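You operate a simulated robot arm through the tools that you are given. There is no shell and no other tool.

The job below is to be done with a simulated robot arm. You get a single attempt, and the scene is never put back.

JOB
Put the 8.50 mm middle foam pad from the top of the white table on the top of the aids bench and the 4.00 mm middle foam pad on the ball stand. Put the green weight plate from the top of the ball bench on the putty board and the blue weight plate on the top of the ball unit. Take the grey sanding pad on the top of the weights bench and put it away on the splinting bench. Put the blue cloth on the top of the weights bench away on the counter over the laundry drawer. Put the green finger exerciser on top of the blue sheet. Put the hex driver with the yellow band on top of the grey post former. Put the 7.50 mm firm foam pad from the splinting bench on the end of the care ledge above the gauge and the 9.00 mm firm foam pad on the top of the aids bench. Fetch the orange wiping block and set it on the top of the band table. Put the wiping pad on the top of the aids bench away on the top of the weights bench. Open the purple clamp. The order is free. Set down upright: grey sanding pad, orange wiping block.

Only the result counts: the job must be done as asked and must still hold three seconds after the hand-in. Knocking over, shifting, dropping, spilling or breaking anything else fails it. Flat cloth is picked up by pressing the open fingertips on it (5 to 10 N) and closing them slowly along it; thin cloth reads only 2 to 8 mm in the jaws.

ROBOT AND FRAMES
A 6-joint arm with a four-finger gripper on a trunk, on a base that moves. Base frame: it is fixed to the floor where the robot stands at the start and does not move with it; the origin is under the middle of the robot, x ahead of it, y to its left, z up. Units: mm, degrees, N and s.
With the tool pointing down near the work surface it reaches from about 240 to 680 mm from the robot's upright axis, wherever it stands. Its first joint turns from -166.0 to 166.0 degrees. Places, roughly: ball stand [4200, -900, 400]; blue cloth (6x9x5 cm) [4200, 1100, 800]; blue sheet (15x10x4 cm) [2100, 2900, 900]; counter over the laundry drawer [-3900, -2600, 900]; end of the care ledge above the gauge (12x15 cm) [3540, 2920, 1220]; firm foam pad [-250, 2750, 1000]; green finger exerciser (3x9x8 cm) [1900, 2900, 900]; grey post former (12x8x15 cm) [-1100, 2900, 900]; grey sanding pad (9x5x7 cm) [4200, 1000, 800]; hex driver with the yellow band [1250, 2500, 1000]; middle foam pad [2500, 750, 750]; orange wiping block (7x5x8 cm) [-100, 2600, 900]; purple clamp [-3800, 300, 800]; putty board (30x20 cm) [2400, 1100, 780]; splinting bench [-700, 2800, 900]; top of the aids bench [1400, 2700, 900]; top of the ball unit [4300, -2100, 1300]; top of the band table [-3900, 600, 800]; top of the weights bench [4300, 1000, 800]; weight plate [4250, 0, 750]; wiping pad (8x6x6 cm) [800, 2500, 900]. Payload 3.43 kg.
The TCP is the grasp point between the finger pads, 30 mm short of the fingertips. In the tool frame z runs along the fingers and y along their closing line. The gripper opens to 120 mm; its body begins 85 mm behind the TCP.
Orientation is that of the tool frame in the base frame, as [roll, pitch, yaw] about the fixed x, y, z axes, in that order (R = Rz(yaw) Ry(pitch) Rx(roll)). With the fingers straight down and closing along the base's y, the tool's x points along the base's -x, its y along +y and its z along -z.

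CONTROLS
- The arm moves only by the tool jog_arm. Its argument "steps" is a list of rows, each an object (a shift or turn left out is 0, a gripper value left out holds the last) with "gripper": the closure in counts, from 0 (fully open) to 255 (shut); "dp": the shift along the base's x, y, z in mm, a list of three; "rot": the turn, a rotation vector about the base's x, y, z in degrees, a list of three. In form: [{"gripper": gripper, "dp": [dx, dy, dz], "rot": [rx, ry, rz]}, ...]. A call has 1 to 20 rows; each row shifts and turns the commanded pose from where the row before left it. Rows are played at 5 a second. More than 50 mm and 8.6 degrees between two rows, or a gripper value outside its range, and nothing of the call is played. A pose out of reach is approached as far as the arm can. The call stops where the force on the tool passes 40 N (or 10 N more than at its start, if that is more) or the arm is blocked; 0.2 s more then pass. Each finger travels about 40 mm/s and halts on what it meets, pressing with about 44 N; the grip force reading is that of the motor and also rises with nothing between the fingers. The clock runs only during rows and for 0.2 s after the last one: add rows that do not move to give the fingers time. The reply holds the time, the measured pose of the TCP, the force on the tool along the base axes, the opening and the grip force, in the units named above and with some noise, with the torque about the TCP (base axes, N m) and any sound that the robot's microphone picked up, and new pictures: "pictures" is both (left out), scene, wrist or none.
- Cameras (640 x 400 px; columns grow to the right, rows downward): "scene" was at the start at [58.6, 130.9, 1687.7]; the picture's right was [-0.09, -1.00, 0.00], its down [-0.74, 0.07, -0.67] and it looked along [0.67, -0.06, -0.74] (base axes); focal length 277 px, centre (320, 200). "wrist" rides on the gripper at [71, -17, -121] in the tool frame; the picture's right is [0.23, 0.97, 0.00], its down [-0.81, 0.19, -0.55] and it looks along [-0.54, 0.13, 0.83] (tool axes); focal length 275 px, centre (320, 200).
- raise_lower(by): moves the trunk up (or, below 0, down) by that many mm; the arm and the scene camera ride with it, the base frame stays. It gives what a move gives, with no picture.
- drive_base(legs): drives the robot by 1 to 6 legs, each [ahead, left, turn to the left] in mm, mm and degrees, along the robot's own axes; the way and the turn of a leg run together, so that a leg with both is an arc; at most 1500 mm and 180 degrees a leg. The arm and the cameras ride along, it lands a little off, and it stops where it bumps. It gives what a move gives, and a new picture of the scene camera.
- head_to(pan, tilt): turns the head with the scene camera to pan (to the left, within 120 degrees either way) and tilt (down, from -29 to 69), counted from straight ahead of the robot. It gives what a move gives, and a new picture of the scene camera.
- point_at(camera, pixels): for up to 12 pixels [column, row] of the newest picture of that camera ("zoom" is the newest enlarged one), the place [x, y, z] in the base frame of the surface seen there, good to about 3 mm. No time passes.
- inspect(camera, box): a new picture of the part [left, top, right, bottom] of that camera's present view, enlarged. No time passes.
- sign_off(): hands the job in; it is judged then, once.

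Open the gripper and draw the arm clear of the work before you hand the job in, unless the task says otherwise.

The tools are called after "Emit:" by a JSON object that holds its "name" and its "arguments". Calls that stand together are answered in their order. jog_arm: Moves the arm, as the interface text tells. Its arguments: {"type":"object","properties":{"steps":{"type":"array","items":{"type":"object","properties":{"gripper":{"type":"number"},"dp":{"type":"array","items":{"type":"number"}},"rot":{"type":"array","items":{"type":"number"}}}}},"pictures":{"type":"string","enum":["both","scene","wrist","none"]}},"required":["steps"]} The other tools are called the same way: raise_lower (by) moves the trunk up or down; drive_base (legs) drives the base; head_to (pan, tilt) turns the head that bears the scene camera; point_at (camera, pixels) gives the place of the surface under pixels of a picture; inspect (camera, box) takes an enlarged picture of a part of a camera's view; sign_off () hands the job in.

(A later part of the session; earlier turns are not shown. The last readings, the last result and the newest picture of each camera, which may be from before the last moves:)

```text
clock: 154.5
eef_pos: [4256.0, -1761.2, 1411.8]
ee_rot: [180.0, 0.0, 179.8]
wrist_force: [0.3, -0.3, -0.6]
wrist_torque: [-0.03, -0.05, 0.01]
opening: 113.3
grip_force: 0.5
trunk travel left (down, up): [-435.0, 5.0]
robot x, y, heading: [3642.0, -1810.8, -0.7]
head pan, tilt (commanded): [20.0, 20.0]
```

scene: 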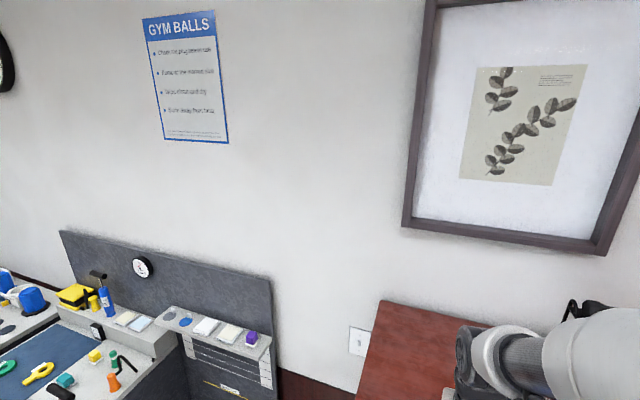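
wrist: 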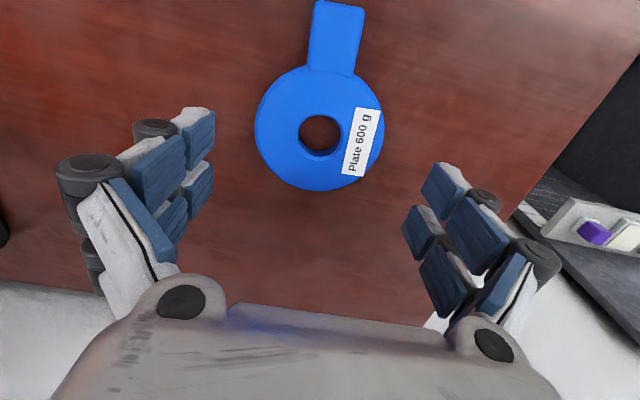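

The blue plate lies flat on the ball unit. I'll retract, lower the trunk and drive back to the ball bench for the green plate.

Emit:
{"name": "jog_arm", "arguments": {"steps": [{"dp": [-43.4, 0, 0]}, {"dp": [-43.4, 0, 0]}, {"dp": [-43.4, 0, 0]}, {"dp": [-43.4, 0, 0]}, {"dp": [-43.4, 0, 0]}], "pictures": "none"}}

Emit:
{"name": "drive_base", "arguments": {"legs": [[-340, 0, 0], [0, 1500, 0], [0, 330, 0]]}}

Emit:
{"name": "raise_lower", "arguments": {"by": -235}}

Emit:
{"name": "drive_base", "arguments": {"legs": [[220, 0, 0]]}}

```text
clock: 155.7
eef_pos: [4035.5, -1761.8, 1411.3]
ee_rot: [179.9, 0.2, 179.8]
wrist_force: [0.2, 0.4, 0.3]
wrist_torque: [-0.02, -0.07, 0.01]
opening: 112.8
grip_force: 0.1
trunk travel left (down, up): [-435.0, 5.0]
robot x, y, heading: [3641.7, -1812.9, -0.5]
head pan, tilt (commanded): [20.0, 20.0]
```

```text
clock: 166.6
eef_pos: [3711.8, 57.0, 1410.2]
ee_rot: [180.0, -0.1, -179.9]
wrist_force: [-0.5, -0.4, 0.0]
wrist_torque: [0.0, -0.02, -0.04]
opening: 112.9
grip_force: 0.0
trunk travel left (down, up): [-435.0, 5.0]
robot x, y, heading: [3315.1, 4.5, -0.2]
head pan, tilt (commanded): [20.0, 20.0]
```

scene: 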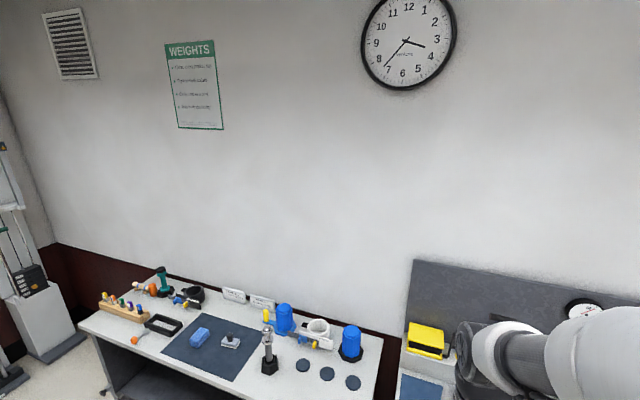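

```text
clock: 169.1
eef_pos: [3710.8, 56.9, 1175.6]
ee_rot: [180.0, 0.0, -179.9]
wrist_force: [-0.9, -0.5, 0.2]
wrist_torque: [-0.03, 0.05, -0.02]
opening: 112.9
grip_force: 0.0
trunk travel left (down, up): [-200.0, 240.0]
robot x, y, heading: [3315.2, 3.9, -0.2]
head pan, tilt (commanded): [20.0, 20.0]
```

```text
clock: 170.8
eef_pos: [3931.2, 54.5, 1174.9]
ee_rot: [-179.9, -0.1, 180.0]
wrist_force: [1.0, -0.3, 0.6]
wrist_torque: [0.03, 0.03, 0.02]
opening: 112.6
grip_force: 0.1
trunk travel left (down, up): [-200.0, 240.0]
robot x, y, heading: [3535.2, 2.8, -0.1]
head pan, tilt (commanded): [20.0, 20.0]
```

scene: 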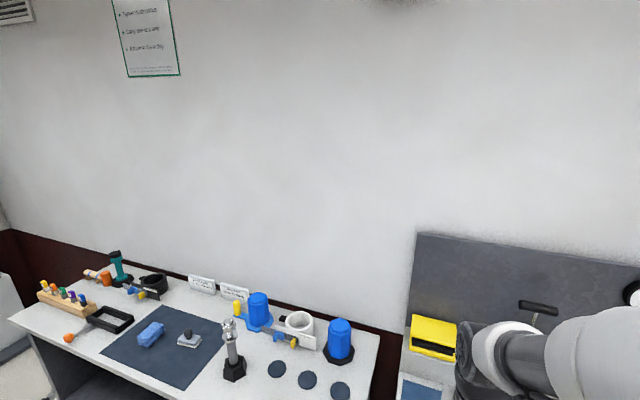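

I'll bring the gripper down over the green plate for a wrist view.

Emit:
{"name": "jog_arm", "arguments": {"steps": [{"dp": [29, -6.6, -39]}, {"dp": [29, -6.6, -39]}, {"dp": [29, -6.6, -39]}, {"dp": [29, -6.6, -39]}, {"dp": [29, -6.6, -39]}, {"dp": [29, -6.6, -39]}, {}], "pictures": "wrist"}}

Emit:
{"name": "inspect", "arguments": {"camera": "wrist", "box": [200, 40, 440, 190]}}

```text
clock: 172.4
eef_pos: [4104.3, 14.6, 942.9]
ee_rot: [-180.0, -0.1, 180.0]
wrist_force: [0.1, -0.4, -0.8]
wrist_torque: [0.01, 0.01, 0.0]
opening: 112.7
grip_force: 0.0
trunk travel left (down, up): [-200.0, 240.0]
robot x, y, heading: [3535.4, 4.1, -0.3]
head pan, tilt (commanded): [20.0, 20.0]
```

wrist: 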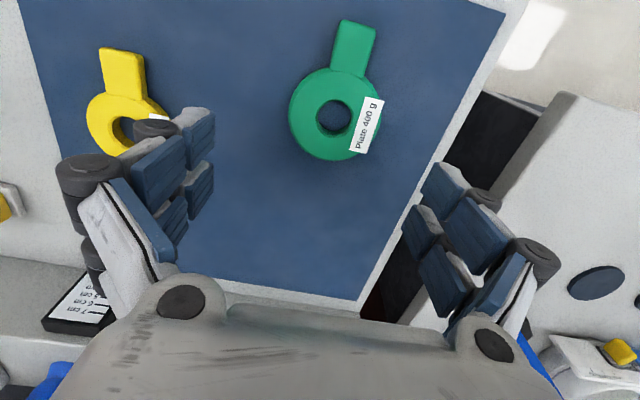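

```text
2.67 times, centred on (320, 115) of wrist
```

zoom: 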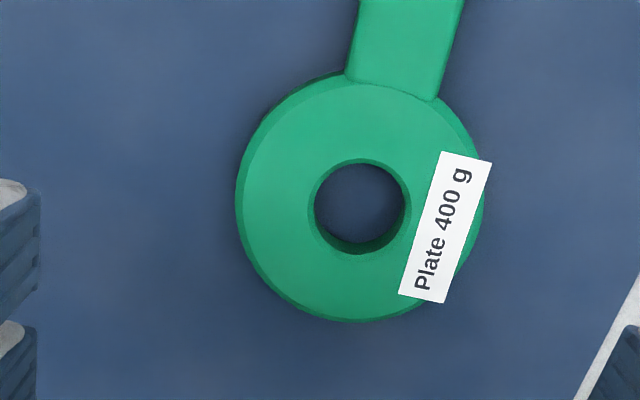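

The green plate reads "Plate 400 g", with its ring centre at [335,115]. I'll measure the ring edges and the nearest edge of the yellow plate.

Emit:
{"name": "point_at", "arguments": {"camera": "wrist", "pixels": [[290, 115], [378, 125], [335, 70], [328, 160], [334, 116], [168, 115], [145, 95], [350, 30]]}}

```text
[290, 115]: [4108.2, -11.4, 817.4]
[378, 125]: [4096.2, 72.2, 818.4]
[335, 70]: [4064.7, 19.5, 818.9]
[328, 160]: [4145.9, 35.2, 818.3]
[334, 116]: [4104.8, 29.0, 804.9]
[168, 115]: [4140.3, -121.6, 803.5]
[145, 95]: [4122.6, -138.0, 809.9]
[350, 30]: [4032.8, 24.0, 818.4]
```

The ring centre is (4104,29) and the yellow plate starts near y≈-120, so the fingers have room. I'll shift over the ring and descend with the jaws at 113 mm.

Emit:
{"name": "jog_arm", "arguments": {"steps": [{"dp": [0, 14.4, 0]}, {"dp": [0, 0, -45]}, {"dp": [0, 0, -45]}, {"dp": [0, 0, -20]}, {"dp": [0, 0, -6]}, {}], "pictures": "wrist"}}

```text
clock: 173.8
eef_pos: [4104.1, 29.4, 824.3]
ee_rot: [180.0, 0.1, -180.0]
wrist_force: [0.2, -1.0, -0.5]
wrist_torque: [-0.01, -0.01, 0.01]
opening: 112.8
grip_force: 0.0
trunk travel left (down, up): [-200.0, 240.0]
robot x, y, heading: [3537.9, 1.0, -0.4]
head pan, tilt (commanded): [20.0, 20.0]
```

wrist: 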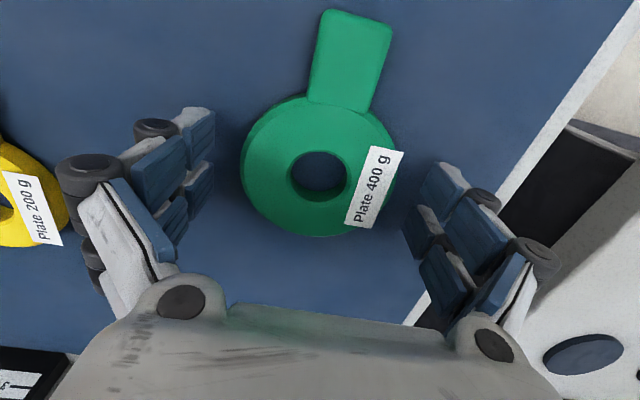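

No contact and the ring is centred at [318,170] between the fingers. I'll close gradually and then firmly.

Emit:
{"name": "jog_arm", "arguments": {"steps": [{"gripper": 28}, {"gripper": 40}, {"gripper": 52}, {"gripper": 66}, {}, {"gripper": 90}, {}, {}], "pictures": "wrist"}}

```text
clock: 175.6
eef_pos: [4104.6, 28.6, 825.2]
ee_rot: [180.0, 0.1, 180.0]
wrist_force: [-2.0, 2.7, 13.1]
wrist_torque: [0.37, 0.14, -0.02]
opening: 85.2
grip_force: 44.1
trunk travel left (down, up): [-200.0, 240.0]
robot x, y, heading: [3533.8, 1.0, -0.3]
head pan, tilt (commanded): [20.0, 20.0]
```

wrist: 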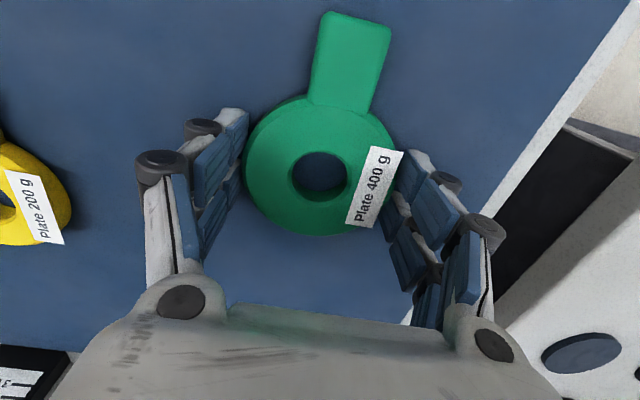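

Gripped at 85.2 mm and 44 N. I'll lift and verify.

Emit:
{"name": "jog_arm", "arguments": {"steps": [{"gripper": 110}, {"dp": [0, 0, 10]}, {"dp": [0, 0, 30]}, {"dp": [0, 0, 45]}, {"dp": [0, 0, 45]}, {"dp": [0, 0, 45]}], "pictures": "wrist"}}

```text
clock: 177.0
eef_pos: [4103.3, 30.0, 1001.9]
ee_rot: [-180.0, -0.1, -179.9]
wrist_force: [-0.6, -0.1, -3.7]
wrist_torque: [-0.04, -0.06, 0.0]
opening: 84.3
grip_force: 43.6
trunk travel left (down, up): [-200.0, 240.0]
robot x, y, heading: [3534.9, 5.0, -0.1]
head pan, tilt (commanded): [20.0, 20.0]
```

wrist: 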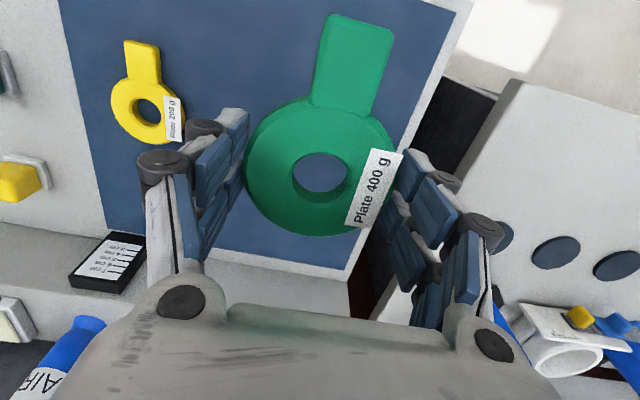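

Lifted, with -3.7 N for the 400 g plate. I'll retract the arm, turn left and drive to the end of the white table for the putty board.

Emit:
{"name": "jog_arm", "arguments": {"steps": [{"dp": [-45, 0, 0]}, {"dp": [-45, 0, 0]}, {"dp": [-45, 0, 0]}, {"dp": [-40, 0, 0]}], "pictures": "none"}}

Emit:
{"name": "drive_base", "arguments": {"legs": [[-50, 0, 0], [0, 0, 91], [1050, 0, 0], [0, 500, 0]]}}

Emit:
{"name": "head_to", "arguments": {"pan": 85, "tilt": 60}}

```text
clock: 178.0
eef_pos: [3927.3, 29.4, 1002.0]
ee_rot: [-180.0, 0.1, -180.0]
wrist_force: [-0.8, -1.0, -3.9]
wrist_torque: [-0.02, -0.03, 0.01]
opening: 84.3
grip_force: 43.7
trunk travel left (down, up): [-200.0, 240.0]
robot x, y, heading: [3536.4, 4.1, -0.3]
head pan, tilt (commanded): [20.0, 20.0]
```

```text
clock: 190.4
eef_pos: [2929.4, 1440.3, 1001.2]
ee_rot: [-179.9, 0.0, -88.4]
wrist_force: [-0.6, 0.3, -3.6]
wrist_torque: [0.06, -0.03, 0.0]
opening: 84.3
grip_force: 44.2
trunk travel left (down, up): [-200.0, 240.0]
robot x, y, heading: [2967.0, 1049.4, 91.1]
head pan, tilt (commanded): [20.0, 20.0]
```

scene: 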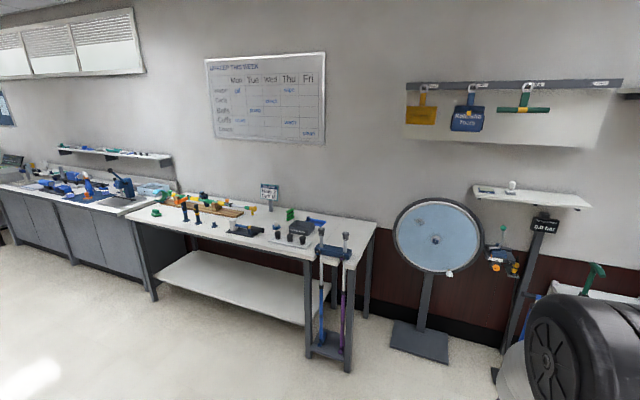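

```text
clock: 191.7
eef_pos: [2930.2, 1439.5, 1001.7]
ee_rot: [-179.9, 0.0, -88.4]
wrist_force: [0.9, 1.1, -4.1]
wrist_torque: [0.04, 0.02, -0.03]
opening: 84.3
grip_force: 43.6
trunk travel left (down, up): [-200.0, 240.0]
robot x, y, heading: [2965.6, 1051.5, 91.4]
head pan, tilt (commanded): [85.0, 60.0]
```

scene: 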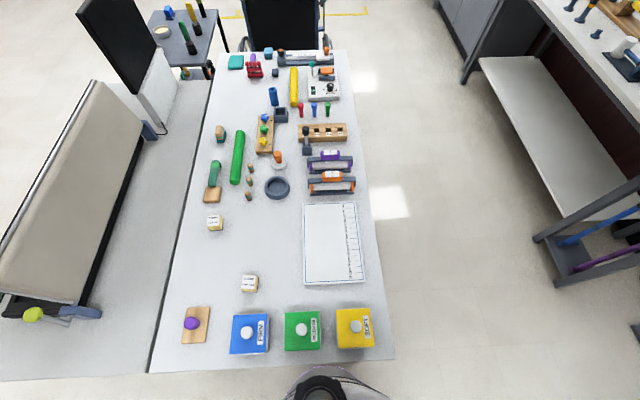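

I'm at (2966,1051) with the putty board at about [335,243]. I'll swing the arm over the board's middle, turning the tool so the handle points back toward me.

Emit:
{"name": "jog_arm", "arguments": {"steps": [{"dp": [-40.8, -25.8, 0], "rot": [0, 0, 6.8]}, {"dp": [-40.8, -25.8, 0], "rot": [0, 0, 6.8]}, {"dp": [-40.8, -25.8, 0], "rot": [0, 0, 6.8]}, {"dp": [-40.8, -25.8, 0], "rot": [0, 0, 6.8]}, {"dp": [-40.8, -25.8, 0], "rot": [0, 0, 6.8]}, {"dp": [-40.8, -25.8, 0], "rot": [0, 0, 6.8]}, {"dp": [-40.8, -25.8, 0], "rot": [0, 0, 6.8]}, {"dp": [-40.8, -25.8, 0], "rot": [0, 0, 6.8]}, {"dp": [-40.8, -25.8, 0], "rot": [0, 0, 6.8]}, {"dp": [-40.8, -25.8, 0], "rot": [0, 0, 6.8]}, {"dp": [-40.8, -25.8, 0], "rot": [0, 0, 6.8]}, {"dp": [-40.8, -25.8, 0], "rot": [0, 0, 6.8]}, {"dp": [-40.8, -25.8, 0], "rot": [0, 0, 6.8]}, {"dp": [0, 0, -45]}, {"dp": [0, 0, -45]}, {}], "pictures": "both"}}

```text
clock: 195.1
eef_pos: [2399.3, 1105.0, 910.3]
ee_rot: [179.9, -0.1, 0.1]
wrist_force: [-0.4, -0.5, -4.0]
wrist_torque: [-0.01, 0.0, -0.03]
opening: 84.5
grip_force: 44.0
trunk travel left (down, up): [-200.0, 240.0]
robot x, y, heading: [2967.4, 1051.3, 91.2]
head pan, tilt (commanded): [85.0, 60.0]
```

scene: 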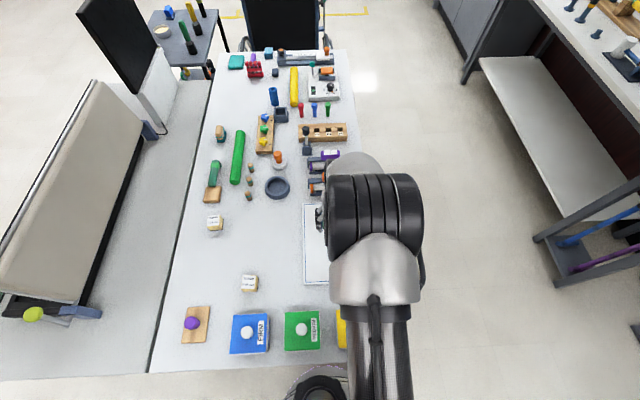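
wrist: 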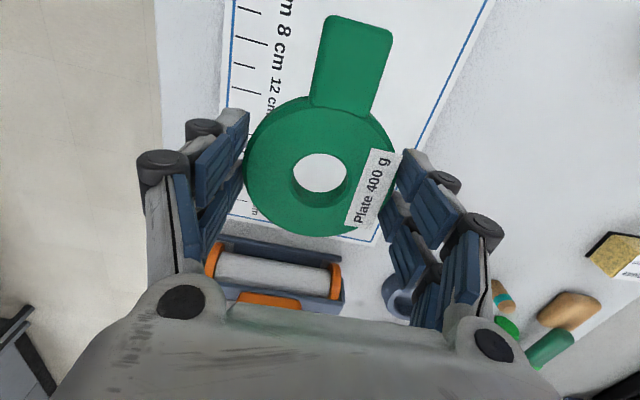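

The board lies under the plate and the roller is just beyond the far edge at row ~240. I'll measure the edges before going lower.

Emit:
{"name": "point_at", "arguments": {"camera": "wrist", "pixels": [[235, 222], [330, 243], [372, 240], [225, 110], [440, 100], [240, 240], [300, 245], [340, 280], [460, 60]]}}

```text
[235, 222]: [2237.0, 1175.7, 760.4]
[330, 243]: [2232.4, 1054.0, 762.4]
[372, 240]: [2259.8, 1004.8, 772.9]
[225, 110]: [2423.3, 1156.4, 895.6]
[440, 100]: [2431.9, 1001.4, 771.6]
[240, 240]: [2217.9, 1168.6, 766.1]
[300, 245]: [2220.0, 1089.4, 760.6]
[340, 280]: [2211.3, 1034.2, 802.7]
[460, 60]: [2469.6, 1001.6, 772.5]
```

The board spans about x 2255–2550 and y 1000–1200, and the plate is centred on it. I'll lower it until contact.

Emit:
{"name": "jog_arm", "arguments": {"steps": [{"dp": [0, 0, -45]}, {"dp": [0, 0, -45]}, {"dp": [0, 0, -15]}, {"dp": [0, 0, -5]}, {}], "pictures": "none"}}

```text
clock: 196.3
eef_pos: [2398.9, 1104.8, 801.4]
ee_rot: [-180.0, -0.1, -0.2]
wrist_force: [0.3, -0.1, -4.9]
wrist_torque: [-0.04, 0.06, 0.01]
opening: 84.5
grip_force: 44.2
trunk travel left (down, up): [-200.0, 240.0]
robot x, y, heading: [2963.9, 1050.3, 90.9]
head pan, tilt (commanded): [85.0, 60.0]
```

Still free at z 801. I'll step down a few millimetres more.

Emit:
{"name": "jog_arm", "arguments": {"steps": [{"dp": [0, 0, -2]}, {"dp": [0, 0, -2]}, {"dp": [0, 0, -1.5]}, {}], "pictures": "none"}}

```text
clock: 197.3
eef_pos: [2398.3, 1105.7, 795.9]
ee_rot: [180.0, 0.0, -0.1]
wrist_force: [-0.4, -0.1, 1.6]
wrist_torque: [-0.04, -0.19, 0.05]
opening: 84.4
grip_force: 44.3
trunk travel left (down, up): [-200.0, 240.0]
robot x, y, heading: [2966.3, 1048.1, 91.1]
head pan, tilt (commanded): [85.0, 60.0]
```

The load has gone off the gripper (+1.6 N), so the plate is on the board. I'll open and lift straight up.

Emit:
{"name": "jog_arm", "arguments": {"steps": [{"dp": [0, 0, -0.5]}, {"gripper": 60}, {"gripper": 15}, {}, {}, {"dp": [0, 0, 20]}, {"dp": [0, 0, 45]}, {"dp": [0, 0, 45]}], "pictures": "wrist"}}

```text
clock: 199.1
eef_pos: [2401.2, 1103.7, 907.7]
ee_rot: [-179.9, -0.1, -0.1]
wrist_force: [0.6, 0.1, -0.3]
wrist_torque: [0.01, 0.01, 0.0]
opening: 113.2
grip_force: 0.3
trunk travel left (down, up): [-200.0, 240.0]
robot x, y, heading: [2965.3, 1050.1, 91.1]
head pan, tilt (commanded): [85.0, 60.0]
```

wrist: 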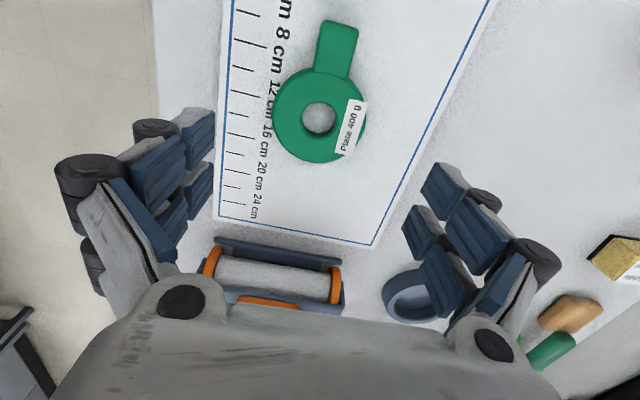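

The green plate is on the putty board. Next is the 8.50 mm middle pad at about (2541,820), so I'll move over it.

Emit:
{"name": "jog_arm", "arguments": {"steps": [{"dp": [20, -40.5, 0], "gripper": 60}, {"dp": [20, -40.5, 0]}, {"dp": [20, -40.5, 0]}, {"dp": [20, -40.5, 0]}, {"dp": [20, -40.5, 0]}, {"dp": [20, -40.5, 0]}, {"dp": [20, -40.5, 0]}, {}], "pictures": "wrist"}}

Emit:
{"name": "inspect", "arguments": {"camera": "wrist", "box": [240, 60, 400, 160]}}

```text
clock: 200.9
eef_pos: [2538.4, 818.6, 906.3]
ee_rot: [-179.9, -0.1, -0.1]
wrist_force: [-0.4, 0.0, -0.5]
wrist_torque: [-0.02, -0.02, 0.01]
opening: 91.9
grip_force: 0.0
trunk travel left (down, up): [-200.0, 240.0]
robot x, y, heading: [2964.1, 1048.4, 91.2]
head pan, tilt (commanded): [85.0, 60.0]
```

wrist: 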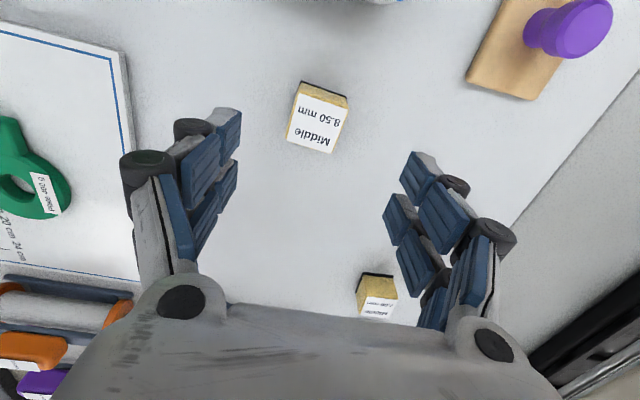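

```text
4.00 times, centred on (320, 110) of wrist
```

zoom: 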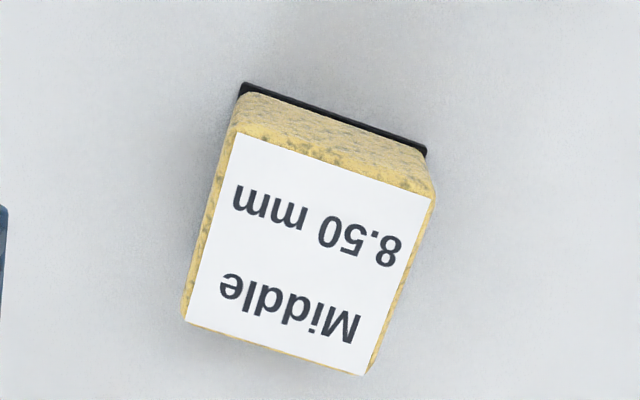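

Emit:
{"name": "point_at", "arguments": {"camera": "zoom", "pixels": [[238, 140], [428, 202], [190, 318], [362, 370], [308, 255]]}}

```text
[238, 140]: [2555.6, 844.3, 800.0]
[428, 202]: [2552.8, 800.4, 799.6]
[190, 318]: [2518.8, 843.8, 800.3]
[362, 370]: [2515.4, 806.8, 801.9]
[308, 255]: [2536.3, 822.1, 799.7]
```

The 8.50 mm pad is centred at (2536,824) and rotated about -4°. I'll align, descend to z≈797 and grip it.

Emit:
{"name": "jog_arm", "arguments": {"steps": [{"dp": [-2.5, 5.2, 0], "rot": [0, 0, -4]}, {"dp": [0, 0, -45]}, {"dp": [0, 0, -45]}, {"dp": [0, 0, -19]}, {}, {"gripper": 200}, {}, {}, {}, {}], "pictures": "wrist"}}

```text
clock: 203.1
eef_pos: [2536.1, 825.4, 796.8]
ee_rot: [-180.0, 0.0, -4.1]
wrist_force: [-0.3, -0.8, 0.4]
wrist_torque: [-0.03, 0.02, 0.02]
opening: 43.7
grip_force: 41.9
trunk travel left (down, up): [-200.0, 240.0]
robot x, y, heading: [2965.2, 1050.8, 91.5]
head pan, tilt (commanded): [85.0, 60.0]
```

wrist: 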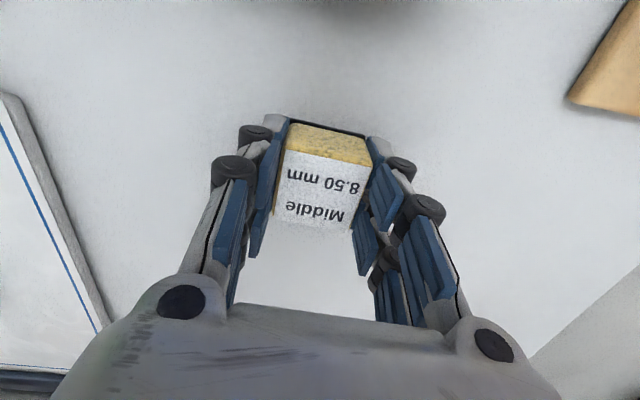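

Gripped at 43.7 mm. I'll lift to z≈1000 and bring the arm round to the robot's front.

Emit:
{"name": "jog_arm", "arguments": {"steps": [{"dp": [0, 0, 20]}, {"dp": [0, 0, 45]}, {"dp": [0, 0, 48]}, {"dp": [0, 0, 48]}, {"dp": [0, 0, 45]}], "pictures": "none"}}

Emit:
{"name": "jog_arm", "arguments": {"steps": [{"dp": [0, 47.5, 0], "rot": [0, 0, -5]}, {"dp": [0, 47.5, 0], "rot": [0, 0, -5]}, {"dp": [0, 47.5, 0], "rot": [0, 0, -5]}, {"dp": [0, 47.5, 0], "rot": [0, 0, -5]}, {"dp": [0, 47.5, 0], "rot": [0, 0, -5]}, {"dp": [0, 47.5, 0], "rot": [0, 0, -5]}, {"dp": [35.7, 29.9, 0], "rot": [0, 0, -5]}, {"dp": [35.7, 29.9, 0], "rot": [0, 0, -5]}, {"dp": [35.7, 29.9, 0], "rot": [0, 0, -5]}, {"dp": [35.7, 29.9, 0], "rot": [0, 0, -5]}, {"dp": [35.7, 29.9, 0], "rot": [0, 0, -5]}, {"dp": [35.7, 29.9, 0], "rot": [0, 0, -5]}, {"dp": [35.7, 29.9, 0], "rot": [0, 0, -5]}, {"dp": [35.7, 29.9, 0], "rot": [0, 0, -5]}, {"dp": [35.7, 29.9, 0], "rot": [0, 0, -5]}, {"dp": [35.7, 29.9, 0], "rot": [0, 0, -5]}, {"dp": [35.7, 29.9, 0], "rot": [0, 0, -5]}], "pictures": "none"}}

Emit:
{"name": "head_to", "arguments": {"pan": 40, "tilt": 25}}

```text
clock: 204.3
eef_pos: [2537.6, 826.3, 1004.5]
ee_rot: [-179.9, -0.1, -4.0]
wrist_force: [0.1, 0.1, 0.6]
wrist_torque: [0.02, 0.05, 0.02]
opening: 44.1
grip_force: 44.1
trunk travel left (down, up): [-200.0, 240.0]
robot x, y, heading: [2964.9, 1049.0, 90.9]
head pan, tilt (commanded): [85.0, 60.0]
```

```text
clock: 207.9
eef_pos: [2932.2, 1441.4, 1003.1]
ee_rot: [180.0, -0.2, -89.1]
wrist_force: [0.4, 0.9, -0.5]
wrist_torque: [-0.05, 0.03, 0.01]
opening: 43.6
grip_force: 44.2
trunk travel left (down, up): [-200.0, 240.0]
robot x, y, heading: [2969.9, 1045.5, 91.3]
head pan, tilt (commanded): [85.0, 60.0]
```

```text
clock: 209.1
eef_pos: [2930.2, 1441.1, 1001.8]
ee_rot: [180.0, 0.0, -89.0]
wrist_force: [0.0, -0.2, -0.2]
wrist_torque: [0.03, 0.03, -0.02]
opening: 44.1
grip_force: 44.7
trunk travel left (down, up): [-200.0, 240.0]
robot x, y, heading: [2962.1, 1049.2, 91.0]
head pan, tilt (commanded): [40.0, 25.0]
```

scene: 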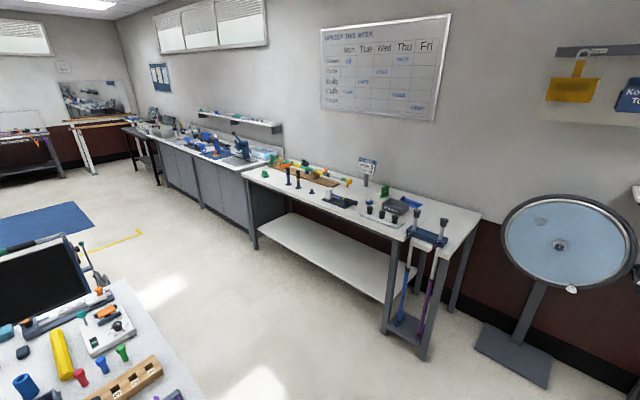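

The aids bench is at about [360,200], with the splinting bench beyond it at [200,150]. I'll measure the bench outline.

Emit:
{"name": "point_at", "arguments": {"camera": "scene", "pixels": [[243, 174], [402, 240], [478, 218], [268, 168], [400, 335], [255, 245], [480, 345], [205, 160], [245, 168], [330, 225], [60, 345], [340, 185]]}}

Emit:
{"name": "inspect", "arguments": {"camera": "scene", "box": [240, 140, 480, 290]}}

```text
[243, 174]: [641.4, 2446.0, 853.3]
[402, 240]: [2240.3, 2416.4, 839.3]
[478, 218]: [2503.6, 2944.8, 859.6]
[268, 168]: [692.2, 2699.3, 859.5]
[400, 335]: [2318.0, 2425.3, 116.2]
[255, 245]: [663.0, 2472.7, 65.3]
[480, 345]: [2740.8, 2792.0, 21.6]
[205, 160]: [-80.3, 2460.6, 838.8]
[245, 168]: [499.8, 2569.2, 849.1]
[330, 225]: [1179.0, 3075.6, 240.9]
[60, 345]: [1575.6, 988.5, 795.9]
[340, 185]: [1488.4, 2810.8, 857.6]
```

```text
2.67 times, centred on (360, 215) of scene
```

zoom: 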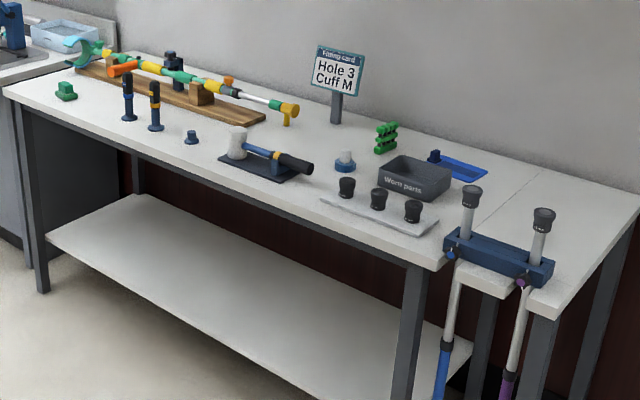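

The aids bench top is at z≈858, x 640–2500, with its front at y≈2440. I'll drive around to face it at about (1500,1800).

Emit:
{"name": "drive_base", "arguments": {"legs": [[740, 0, 0], [0, 1450, 0]]}}

Emit:
{"name": "head_to", "arguments": {"pan": 20, "tilt": 40}}

Emit:
{"name": "inspect", "arguments": {"camera": "scene", "box": [80, 60, 400, 260]}}

```text
clock: 219.9
eef_pos: [1463.7, 2146.9, 1001.9]
ee_rot: [-180.0, 0.0, -88.9]
wrist_force: [-1.0, 0.1, -0.4]
wrist_torque: [0.05, 0.0, -0.02]
opening: 43.7
grip_force: 43.9
trunk travel left (down, up): [-200.0, 240.0]
robot x, y, heading: [1502.9, 1751.6, 91.3]
head pan, tilt (commanded): [40.0, 25.0]
```

scene: 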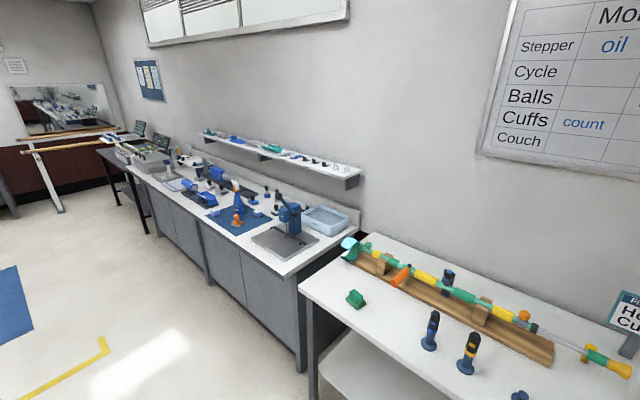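

```text
clock: 220.7
eef_pos: [1465.2, 2146.0, 1001.8]
ee_rot: [180.0, 0.0, -88.9]
wrist_force: [0.5, 0.4, -0.1]
wrist_torque: [0.0, 0.01, 0.01]
opening: 44.1
grip_force: 43.7
trunk travel left (down, up): [-200.0, 240.0]
robot x, y, heading: [1501.8, 1755.4, 91.3]
head pan, tilt (commanded): [20.0, 40.0]
```

scene: 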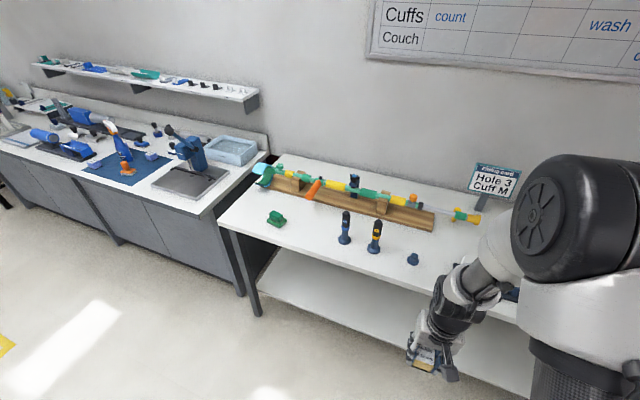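

```text
2.00 times, centred on (240, 160) of scene
```

zoom: 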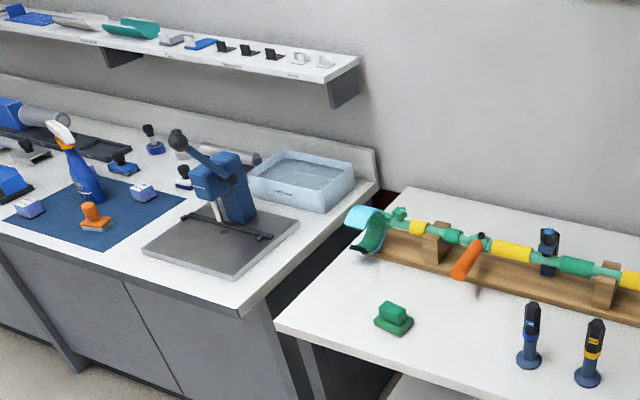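

The splinting bench to the left has the orange wiping block and two blue-white firm pads. Now I'll measure free spots on the aids bench and the hex drivers.

Emit:
{"name": "point_at", "arguments": {"camera": "scene", "pixels": [[346, 240], [374, 250], [413, 260], [276, 222], [310, 240], [430, 285], [440, 225], [300, 262], [395, 285], [350, 262]]}}

```text
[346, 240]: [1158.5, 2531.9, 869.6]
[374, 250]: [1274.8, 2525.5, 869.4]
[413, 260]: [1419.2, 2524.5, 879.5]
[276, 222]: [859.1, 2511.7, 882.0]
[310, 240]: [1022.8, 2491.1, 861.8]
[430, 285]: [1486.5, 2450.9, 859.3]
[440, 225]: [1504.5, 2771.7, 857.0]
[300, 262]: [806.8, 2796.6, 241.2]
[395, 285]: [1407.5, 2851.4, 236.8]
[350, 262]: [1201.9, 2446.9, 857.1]
```

I'll use the free spot at about (1010,2545), between the green wiping pad and the first driver. Driving to about (1050,1950).

Emit:
{"name": "drive_base", "arguments": {"legs": [[190, 440, 0]]}}

Emit:
{"name": "jog_arm", "arguments": {"steps": [{"dp": [0, 45, 0]}, {"dp": [0, 45, 0]}, {"dp": [0, 45, 0]}, {}], "pictures": "wrist"}}

```text
clock: 223.5
eef_pos: [1020.7, 2323.7, 1002.2]
ee_rot: [-179.9, -0.1, -88.7]
wrist_force: [-0.6, 1.2, 0.4]
wrist_torque: [-0.02, 0.01, -0.01]
opening: 43.8
grip_force: 43.7
trunk travel left (down, up): [-200.0, 240.0]
robot x, y, heading: [1060.8, 1931.1, 91.5]
head pan, tilt (commanded): [20.0, 40.0]
```

scene: 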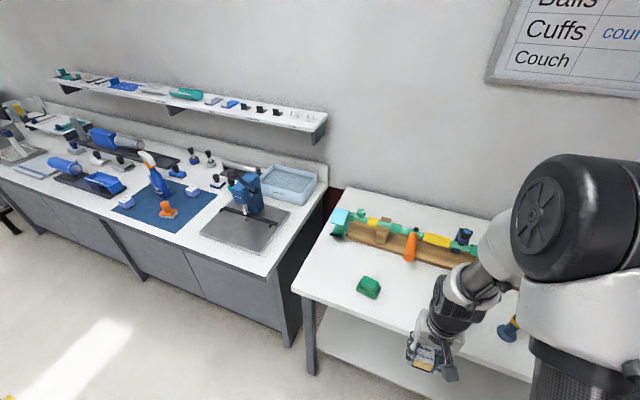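

```text
clock: 224.5
eef_pos: [1020.8, 2458.7, 1001.9]
ee_rot: [-180.0, 0.0, -88.7]
wrist_force: [0.2, -0.5, -0.1]
wrist_torque: [0.06, -0.01, 0.0]
opening: 43.6
grip_force: 43.9
trunk travel left (down, up): [-200.0, 240.0]
robot x, y, heading: [1057.8, 1930.8, 91.7]
head pan, tilt (commanded): [20.0, 40.0]
```

wrist: 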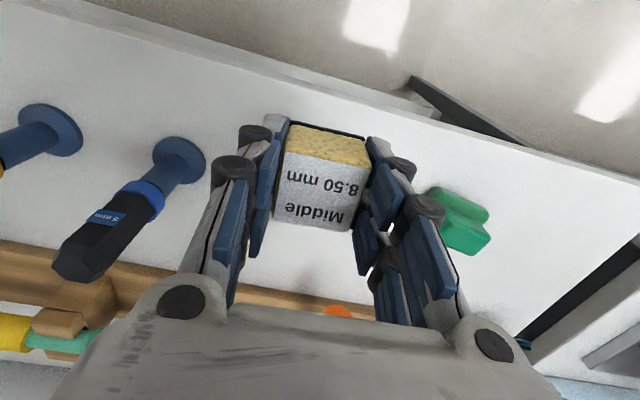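

The spot is clear, with the driver at the left and the green wiping pad at the right. I'll check the orange handle's distance before descending.

Emit:
{"name": "point_at", "arguments": {"camera": "wrist", "pixels": [[340, 312], [270, 285], [440, 220], [475, 240], [175, 150], [330, 290], [300, 262]]}}

```text
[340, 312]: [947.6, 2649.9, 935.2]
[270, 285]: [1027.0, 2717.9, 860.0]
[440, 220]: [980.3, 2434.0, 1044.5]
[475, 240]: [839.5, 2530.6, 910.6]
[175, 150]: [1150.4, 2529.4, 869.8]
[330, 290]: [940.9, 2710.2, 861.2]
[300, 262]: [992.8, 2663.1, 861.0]
```

The orange handle starts at (948,2650), so (1012,2535) is safe. I'll move there and lower to contact.

Emit:
{"name": "jog_arm", "arguments": {"steps": [{"dp": [-4, 38, 0]}, {"dp": [-4, 38, 0]}, {"dp": [0, 0, -45]}, {"dp": [0, 0, -45]}, {"dp": [0, 0, -10]}, {"dp": [0, 0, -4]}, {}], "pictures": "none"}}

```text
clock: 226.1
eef_pos: [1012.9, 2535.1, 898.2]
ee_rot: [179.9, 0.0, -88.7]
wrist_force: [0.0, -0.2, -0.3]
wrist_torque: [-0.03, 0.0, 0.01]
opening: 43.9
grip_force: 44.0
trunk travel left (down, up): [-200.0, 240.0]
robot x, y, heading: [1063.3, 1933.7, 91.5]
head pan, tilt (commanded): [20.0, 40.0]
```

At z 898 there's no contact yet, so I'll step down gently.

Emit:
{"name": "jog_arm", "arguments": {"steps": [{"dp": [0, 0, -2]}, {"dp": [0, 0, -2]}, {}], "pictures": "none"}}

```text
clock: 226.9
eef_pos: [1011.5, 2534.4, 896.2]
ee_rot: [180.0, 0.2, -88.7]
wrist_force: [0.2, -1.5, 17.8]
wrist_torque: [-0.2, -0.03, 0.04]
opening: 43.7
grip_force: 44.2
trunk travel left (down, up): [-200.0, 240.0]
robot x, y, heading: [1060.2, 1932.2, 91.8]
head pan, tilt (commanded): [20.0, 40.0]
```

17.8 N of contact, so the pad is on the bench. I'll release it and lift.

Emit:
{"name": "jog_arm", "arguments": {"steps": [{"dp": [0, 0, 1]}, {"gripper": 120}, {}, {}, {"dp": [0, 0, 30]}, {"dp": [0, 0, 45]}, {"dp": [0, 0, 45]}], "pictures": "wrist"}}

```text
clock: 228.5
eef_pos: [1013.5, 2533.0, 1016.4]
ee_rot: [180.0, 0.0, -88.6]
wrist_force: [-0.4, 0.6, -0.5]
wrist_torque: [0.06, 0.03, 0.0]
opening: 63.4
grip_force: 0.1
trunk travel left (down, up): [-200.0, 240.0]
robot x, y, heading: [1059.2, 1932.6, 91.5]
head pan, tilt (commanded): [20.0, 40.0]
```

wrist: 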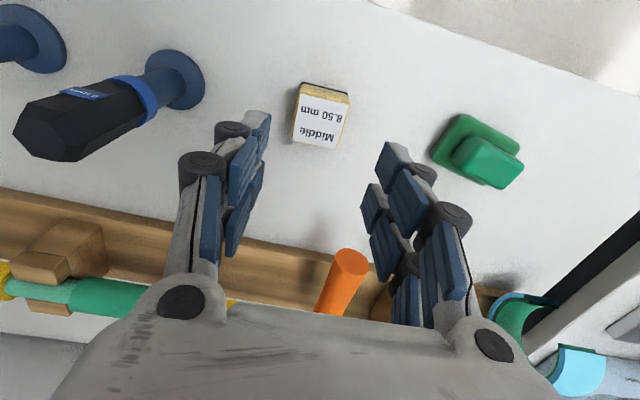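

The 8.50 mm pad stands on the aids bench at [320,115]. Next is the green wiping pad at [480,155], so I'll move over it and look.

Emit:
{"name": "jog_arm", "arguments": {"steps": [{"dp": [-40, -2, 0], "gripper": 0}, {"dp": [-40, -2, 0]}, {"dp": [-40, -2, 0]}, {"dp": [-40, -2, 0]}, {}], "pictures": "wrist"}}

Emit:
{"name": "inspect", "arguments": {"camera": "wrist", "box": [240, 60, 432, 180]}}

```text
clock: 229.7
eef_pos: [852.0, 2526.7, 1014.9]
ee_rot: [-180.0, 0.0, -88.8]
wrist_force: [-0.2, -0.1, 0.4]
wrist_torque: [0.01, -0.03, -0.03]
opening: 120.0
grip_force: 0.0
trunk travel left (down, up): [-200.0, 240.0]
robot x, y, heading: [1059.7, 1931.8, 91.7]
head pan, tilt (commanded): [20.0, 40.0]
```

wrist: 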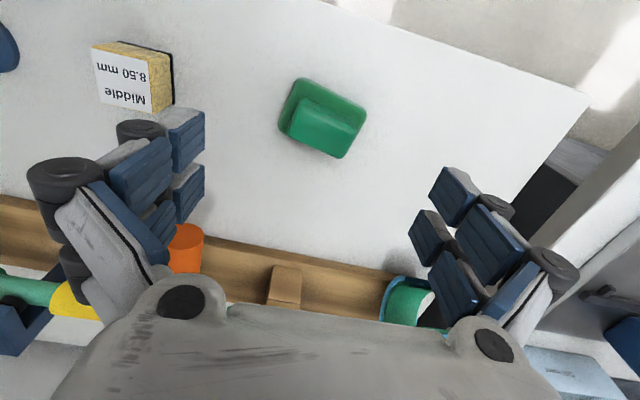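

```text
3.33 times, centred on (336, 120) of wrist
```

zoom: 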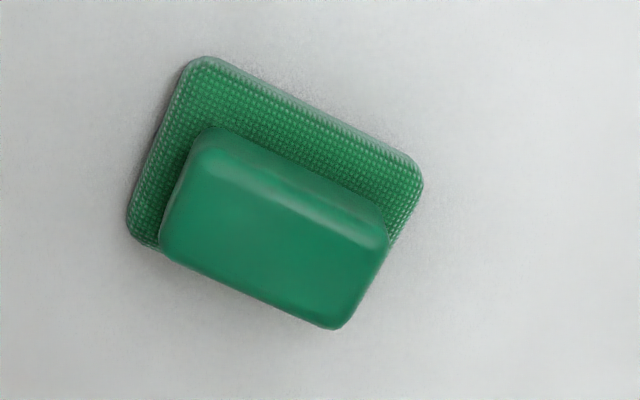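

The wiping pad has a base and a raised handle block. I'll measure the corners of both.

Emit:
{"name": "point_at", "arguments": {"camera": "zoom", "pixels": [[205, 62], [420, 178], [132, 228], [205, 150], [380, 250], [170, 240], [335, 318], [275, 235], [300, 175], [250, 110]]}}

```text
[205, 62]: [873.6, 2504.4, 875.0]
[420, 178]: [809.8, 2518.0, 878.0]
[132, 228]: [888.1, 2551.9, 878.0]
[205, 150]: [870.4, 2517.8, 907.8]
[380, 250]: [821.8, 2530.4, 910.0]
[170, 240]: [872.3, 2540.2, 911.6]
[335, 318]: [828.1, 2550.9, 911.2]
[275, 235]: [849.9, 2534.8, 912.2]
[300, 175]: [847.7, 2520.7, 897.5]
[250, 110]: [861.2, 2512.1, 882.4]
```

The handle block is about 50×25 mm, centred at (849,2534) between z 878 and 912, and turned about 12°. I'll turn the tool to close across its short side and half close the jaws.

Emit:
{"name": "jog_arm", "arguments": {"steps": [{"dp": [-3, 7.5, 0], "rot": [0, 0, 8.5], "gripper": 110}, {"rot": [0, 0, 8.5]}, {"rot": [0, 0, 8.5]}, {"rot": [0, 0, 8.5]}, {"rot": [0, 0, 8.5]}, {"rot": [0, 0, 8.5]}, {"rot": [0, 0, 8.5]}, {"rot": [0, 0, 8.5]}, {"rot": [0, 0, 8.4]}, {"dp": [0, 0, -40]}, {}], "pictures": "wrist"}}

```text
clock: 232.1
eef_pos: [850.1, 2533.4, 975.6]
ee_rot: [-179.9, 0.0, -12.3]
wrist_force: [0.3, -1.0, 0.3]
wrist_torque: [0.05, 0.03, 0.06]
opening: 68.3
grip_force: 0.0
trunk travel left (down, up): [-200.0, 240.0]
robot x, y, heading: [1057.2, 1933.4, 91.5]
head pan, tilt (commanded): [20.0, 40.0]
```

wrist: 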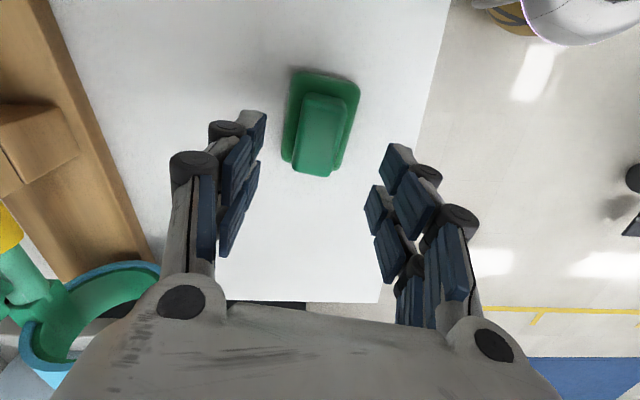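

The handle block is centred at [322,140], right on the TCP axis. I'll descend to z≈912 and close.

Emit:
{"name": "jog_arm", "arguments": {"steps": [{"dp": [0, 0, -40]}, {"dp": [0, 0, -20]}, {"dp": [0, 0, -4]}, {}, {"gripper": 150}, {"gripper": 210}, {}, {}, {}], "pictures": "wrist"}}

```text
clock: 234.1
eef_pos: [849.1, 2534.2, 911.4]
ee_rot: [-179.9, 0.0, -12.3]
wrist_force: [0.3, 1.2, 4.4]
wrist_torque: [-0.02, 0.01, -0.01]
opening: 31.2
grip_force: 44.2
trunk travel left (down, up): [-200.0, 240.0]
robot x, y, heading: [1063.7, 1931.2, 91.6]
head pan, tilt (commanded): [20.0, 40.0]
```

wrist: 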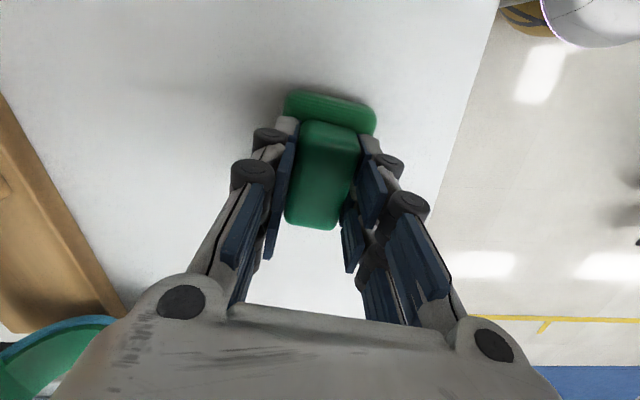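

Gripped at 31.2 mm and 44 N. I'll lift, turn the tool back and retract to the carrying pose.

Emit:
{"name": "jog_arm", "arguments": {"steps": [{"dp": [0, 0, 15]}, {"dp": [0, 0, 45]}, {"dp": [0, 0, 48]}, {"dp": [0, 0, 20]}, {"dp": [18, -20, 0], "rot": [0, 0, -8.5]}, {"dp": [18, -20, 0], "rot": [0, 0, -8.5]}, {"dp": [18, -20, 0], "rot": [0, 0, -8.5]}, {"dp": [18, -20, 0], "rot": [0, 0, -8.5]}, {"dp": [18, -20, 0], "rot": [0, 0, -8.5]}, {"dp": [18, -20, 0], "rot": [0, 0, -8.5]}, {"dp": [18, -20, 0], "rot": [0, 0, -8.5]}, {"dp": [18, -20, 0], "rot": [0, 0, -8.5]}, {"dp": [18, -20, 0], "rot": [0, 0, -8.4]}], "pictures": "wrist"}}

```text
clock: 236.9
eef_pos: [1011.9, 2353.4, 1038.3]
ee_rot: [-180.0, 0.0, -88.9]
wrist_force: [-0.4, -0.3, 0.2]
wrist_torque: [0.0, 0.02, 0.01]
opening: 31.1
grip_force: 44.3
trunk travel left (down, up): [-200.0, 240.0]
robot x, y, heading: [1058.0, 1929.2, 91.8]
head pan, tilt (commanded): [20.0, 40.0]
```

wrist: 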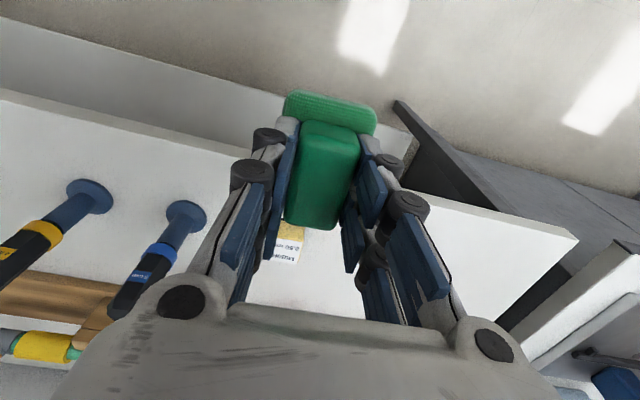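

Now I'll drive to the weights bench: back away, go right along the aisle, then turn to face +x.

Emit:
{"name": "drive_base", "arguments": {"legs": [[-180, 0, 0], [0, -1500, 0], [0, -740, 0], [0, 0, -91.5], [0, -700, 0]]}}

Emit:
{"name": "head_to", "arguments": {"pan": 30, "tilt": 45}}

Emit:
{"name": "inspect", "arguments": {"camera": "scene", "box": [0, 60, 400, 310]}}

```text
clock: 256.4
eef_pos: [3717.3, 1120.0, 1039.5]
ee_rot: [179.9, 0.0, 179.1]
wrist_force: [0.2, -0.4, -0.4]
wrist_torque: [0.01, 0.0, -0.02]
opening: 30.9
grip_force: 43.6
trunk travel left (down, up): [-200.0, 240.0]
robot x, y, heading: [3292.1, 1084.4, -0.5]
head pan, tilt (commanded): [20.0, 40.0]
```

scene: 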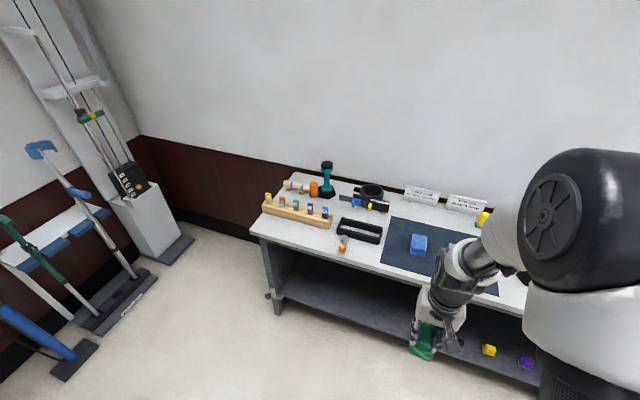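

```text
clock: 257.1
eef_pos: [3717.6, 1118.8, 1039.8]
ee_rot: [180.0, -0.1, 179.1]
wrist_force: [0.1, -0.4, -0.1]
wrist_torque: [0.03, 0.02, 0.01]
opening: 30.9
grip_force: 43.8
trunk travel left (down, up): [-200.0, 240.0]
robot x, y, heading: [3294.3, 1088.0, -0.7]
head pan, tilt (commanded): [30.0, 45.0]
```

scene: 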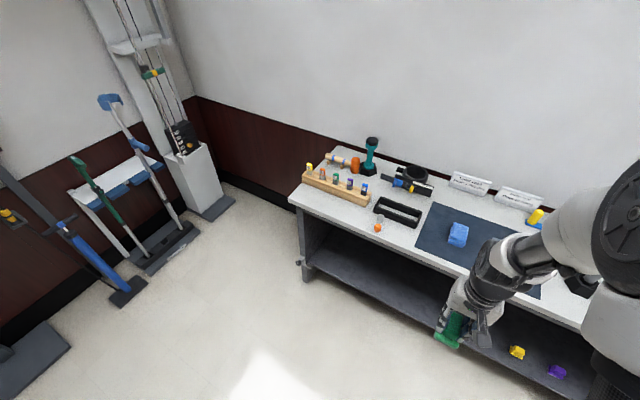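

```text
1.60 times, centred on (200, 185) of scene
```

zoom: 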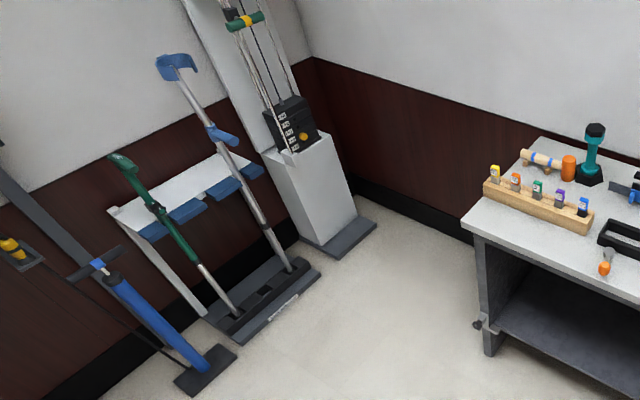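

The arm hides the middle of the bench. I'll turn the robot 35° right to see the bench beside the arm.

Emit:
{"name": "drive_base", "arguments": {"legs": [[0, -250, 0], [0, 0, -35]]}}

Emit:
{"name": "head_to", "arguments": {"pan": 45, "tilt": 45}}

Emit:
{"name": "inspect", "arguments": {"camera": "scene", "box": [80, 80, 400, 280]}}

```text
clock: 260.6
eef_pos: [3657.9, 624.4, 1038.9]
ee_rot: [-180.0, 0.0, 144.8]
wrist_force: [0.2, -0.3, -1.1]
wrist_torque: [-0.01, 0.0, -0.02]
opening: 31.0
grip_force: 44.0
trunk travel left (down, up): [-200.0, 240.0]
robot x, y, heading: [3290.1, 837.7, -34.9]
head pan, tilt (commanded): [30.0, 45.0]
```

scene: 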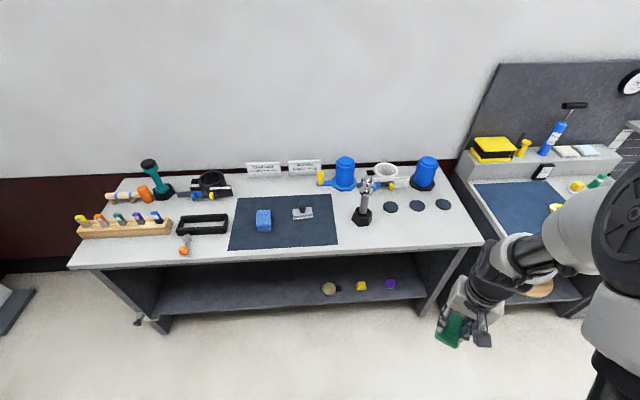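

```text
clock: 261.4
eef_pos: [3659.2, 625.3, 1040.0]
ee_rot: [-179.9, -0.1, 144.9]
wrist_force: [-0.2, 0.0, 0.0]
wrist_torque: [-0.03, -0.01, -0.02]
opening: 31.3
grip_force: 44.4
trunk travel left (down, up): [-200.0, 240.0]
robot x, y, heading: [3290.1, 839.8, -35.0]
head pan, tilt (commanded): [45.0, 45.0]
```

scene: 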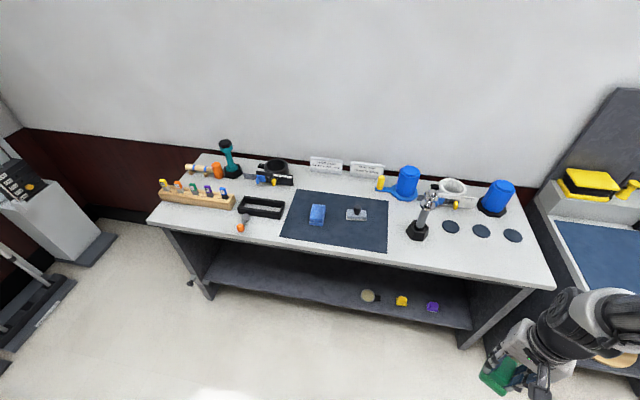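

```text
2.00 times, centred on (240, 180) of scene
```

zoom: 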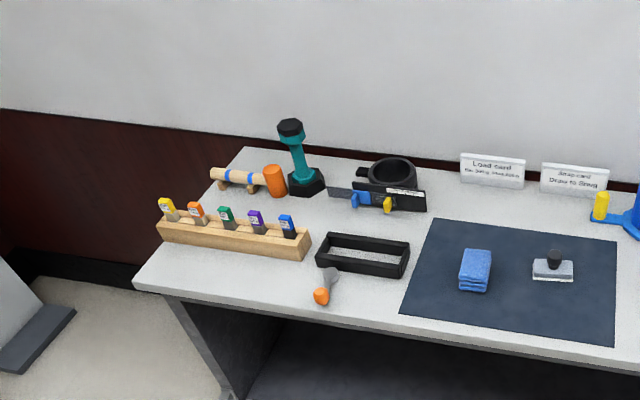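

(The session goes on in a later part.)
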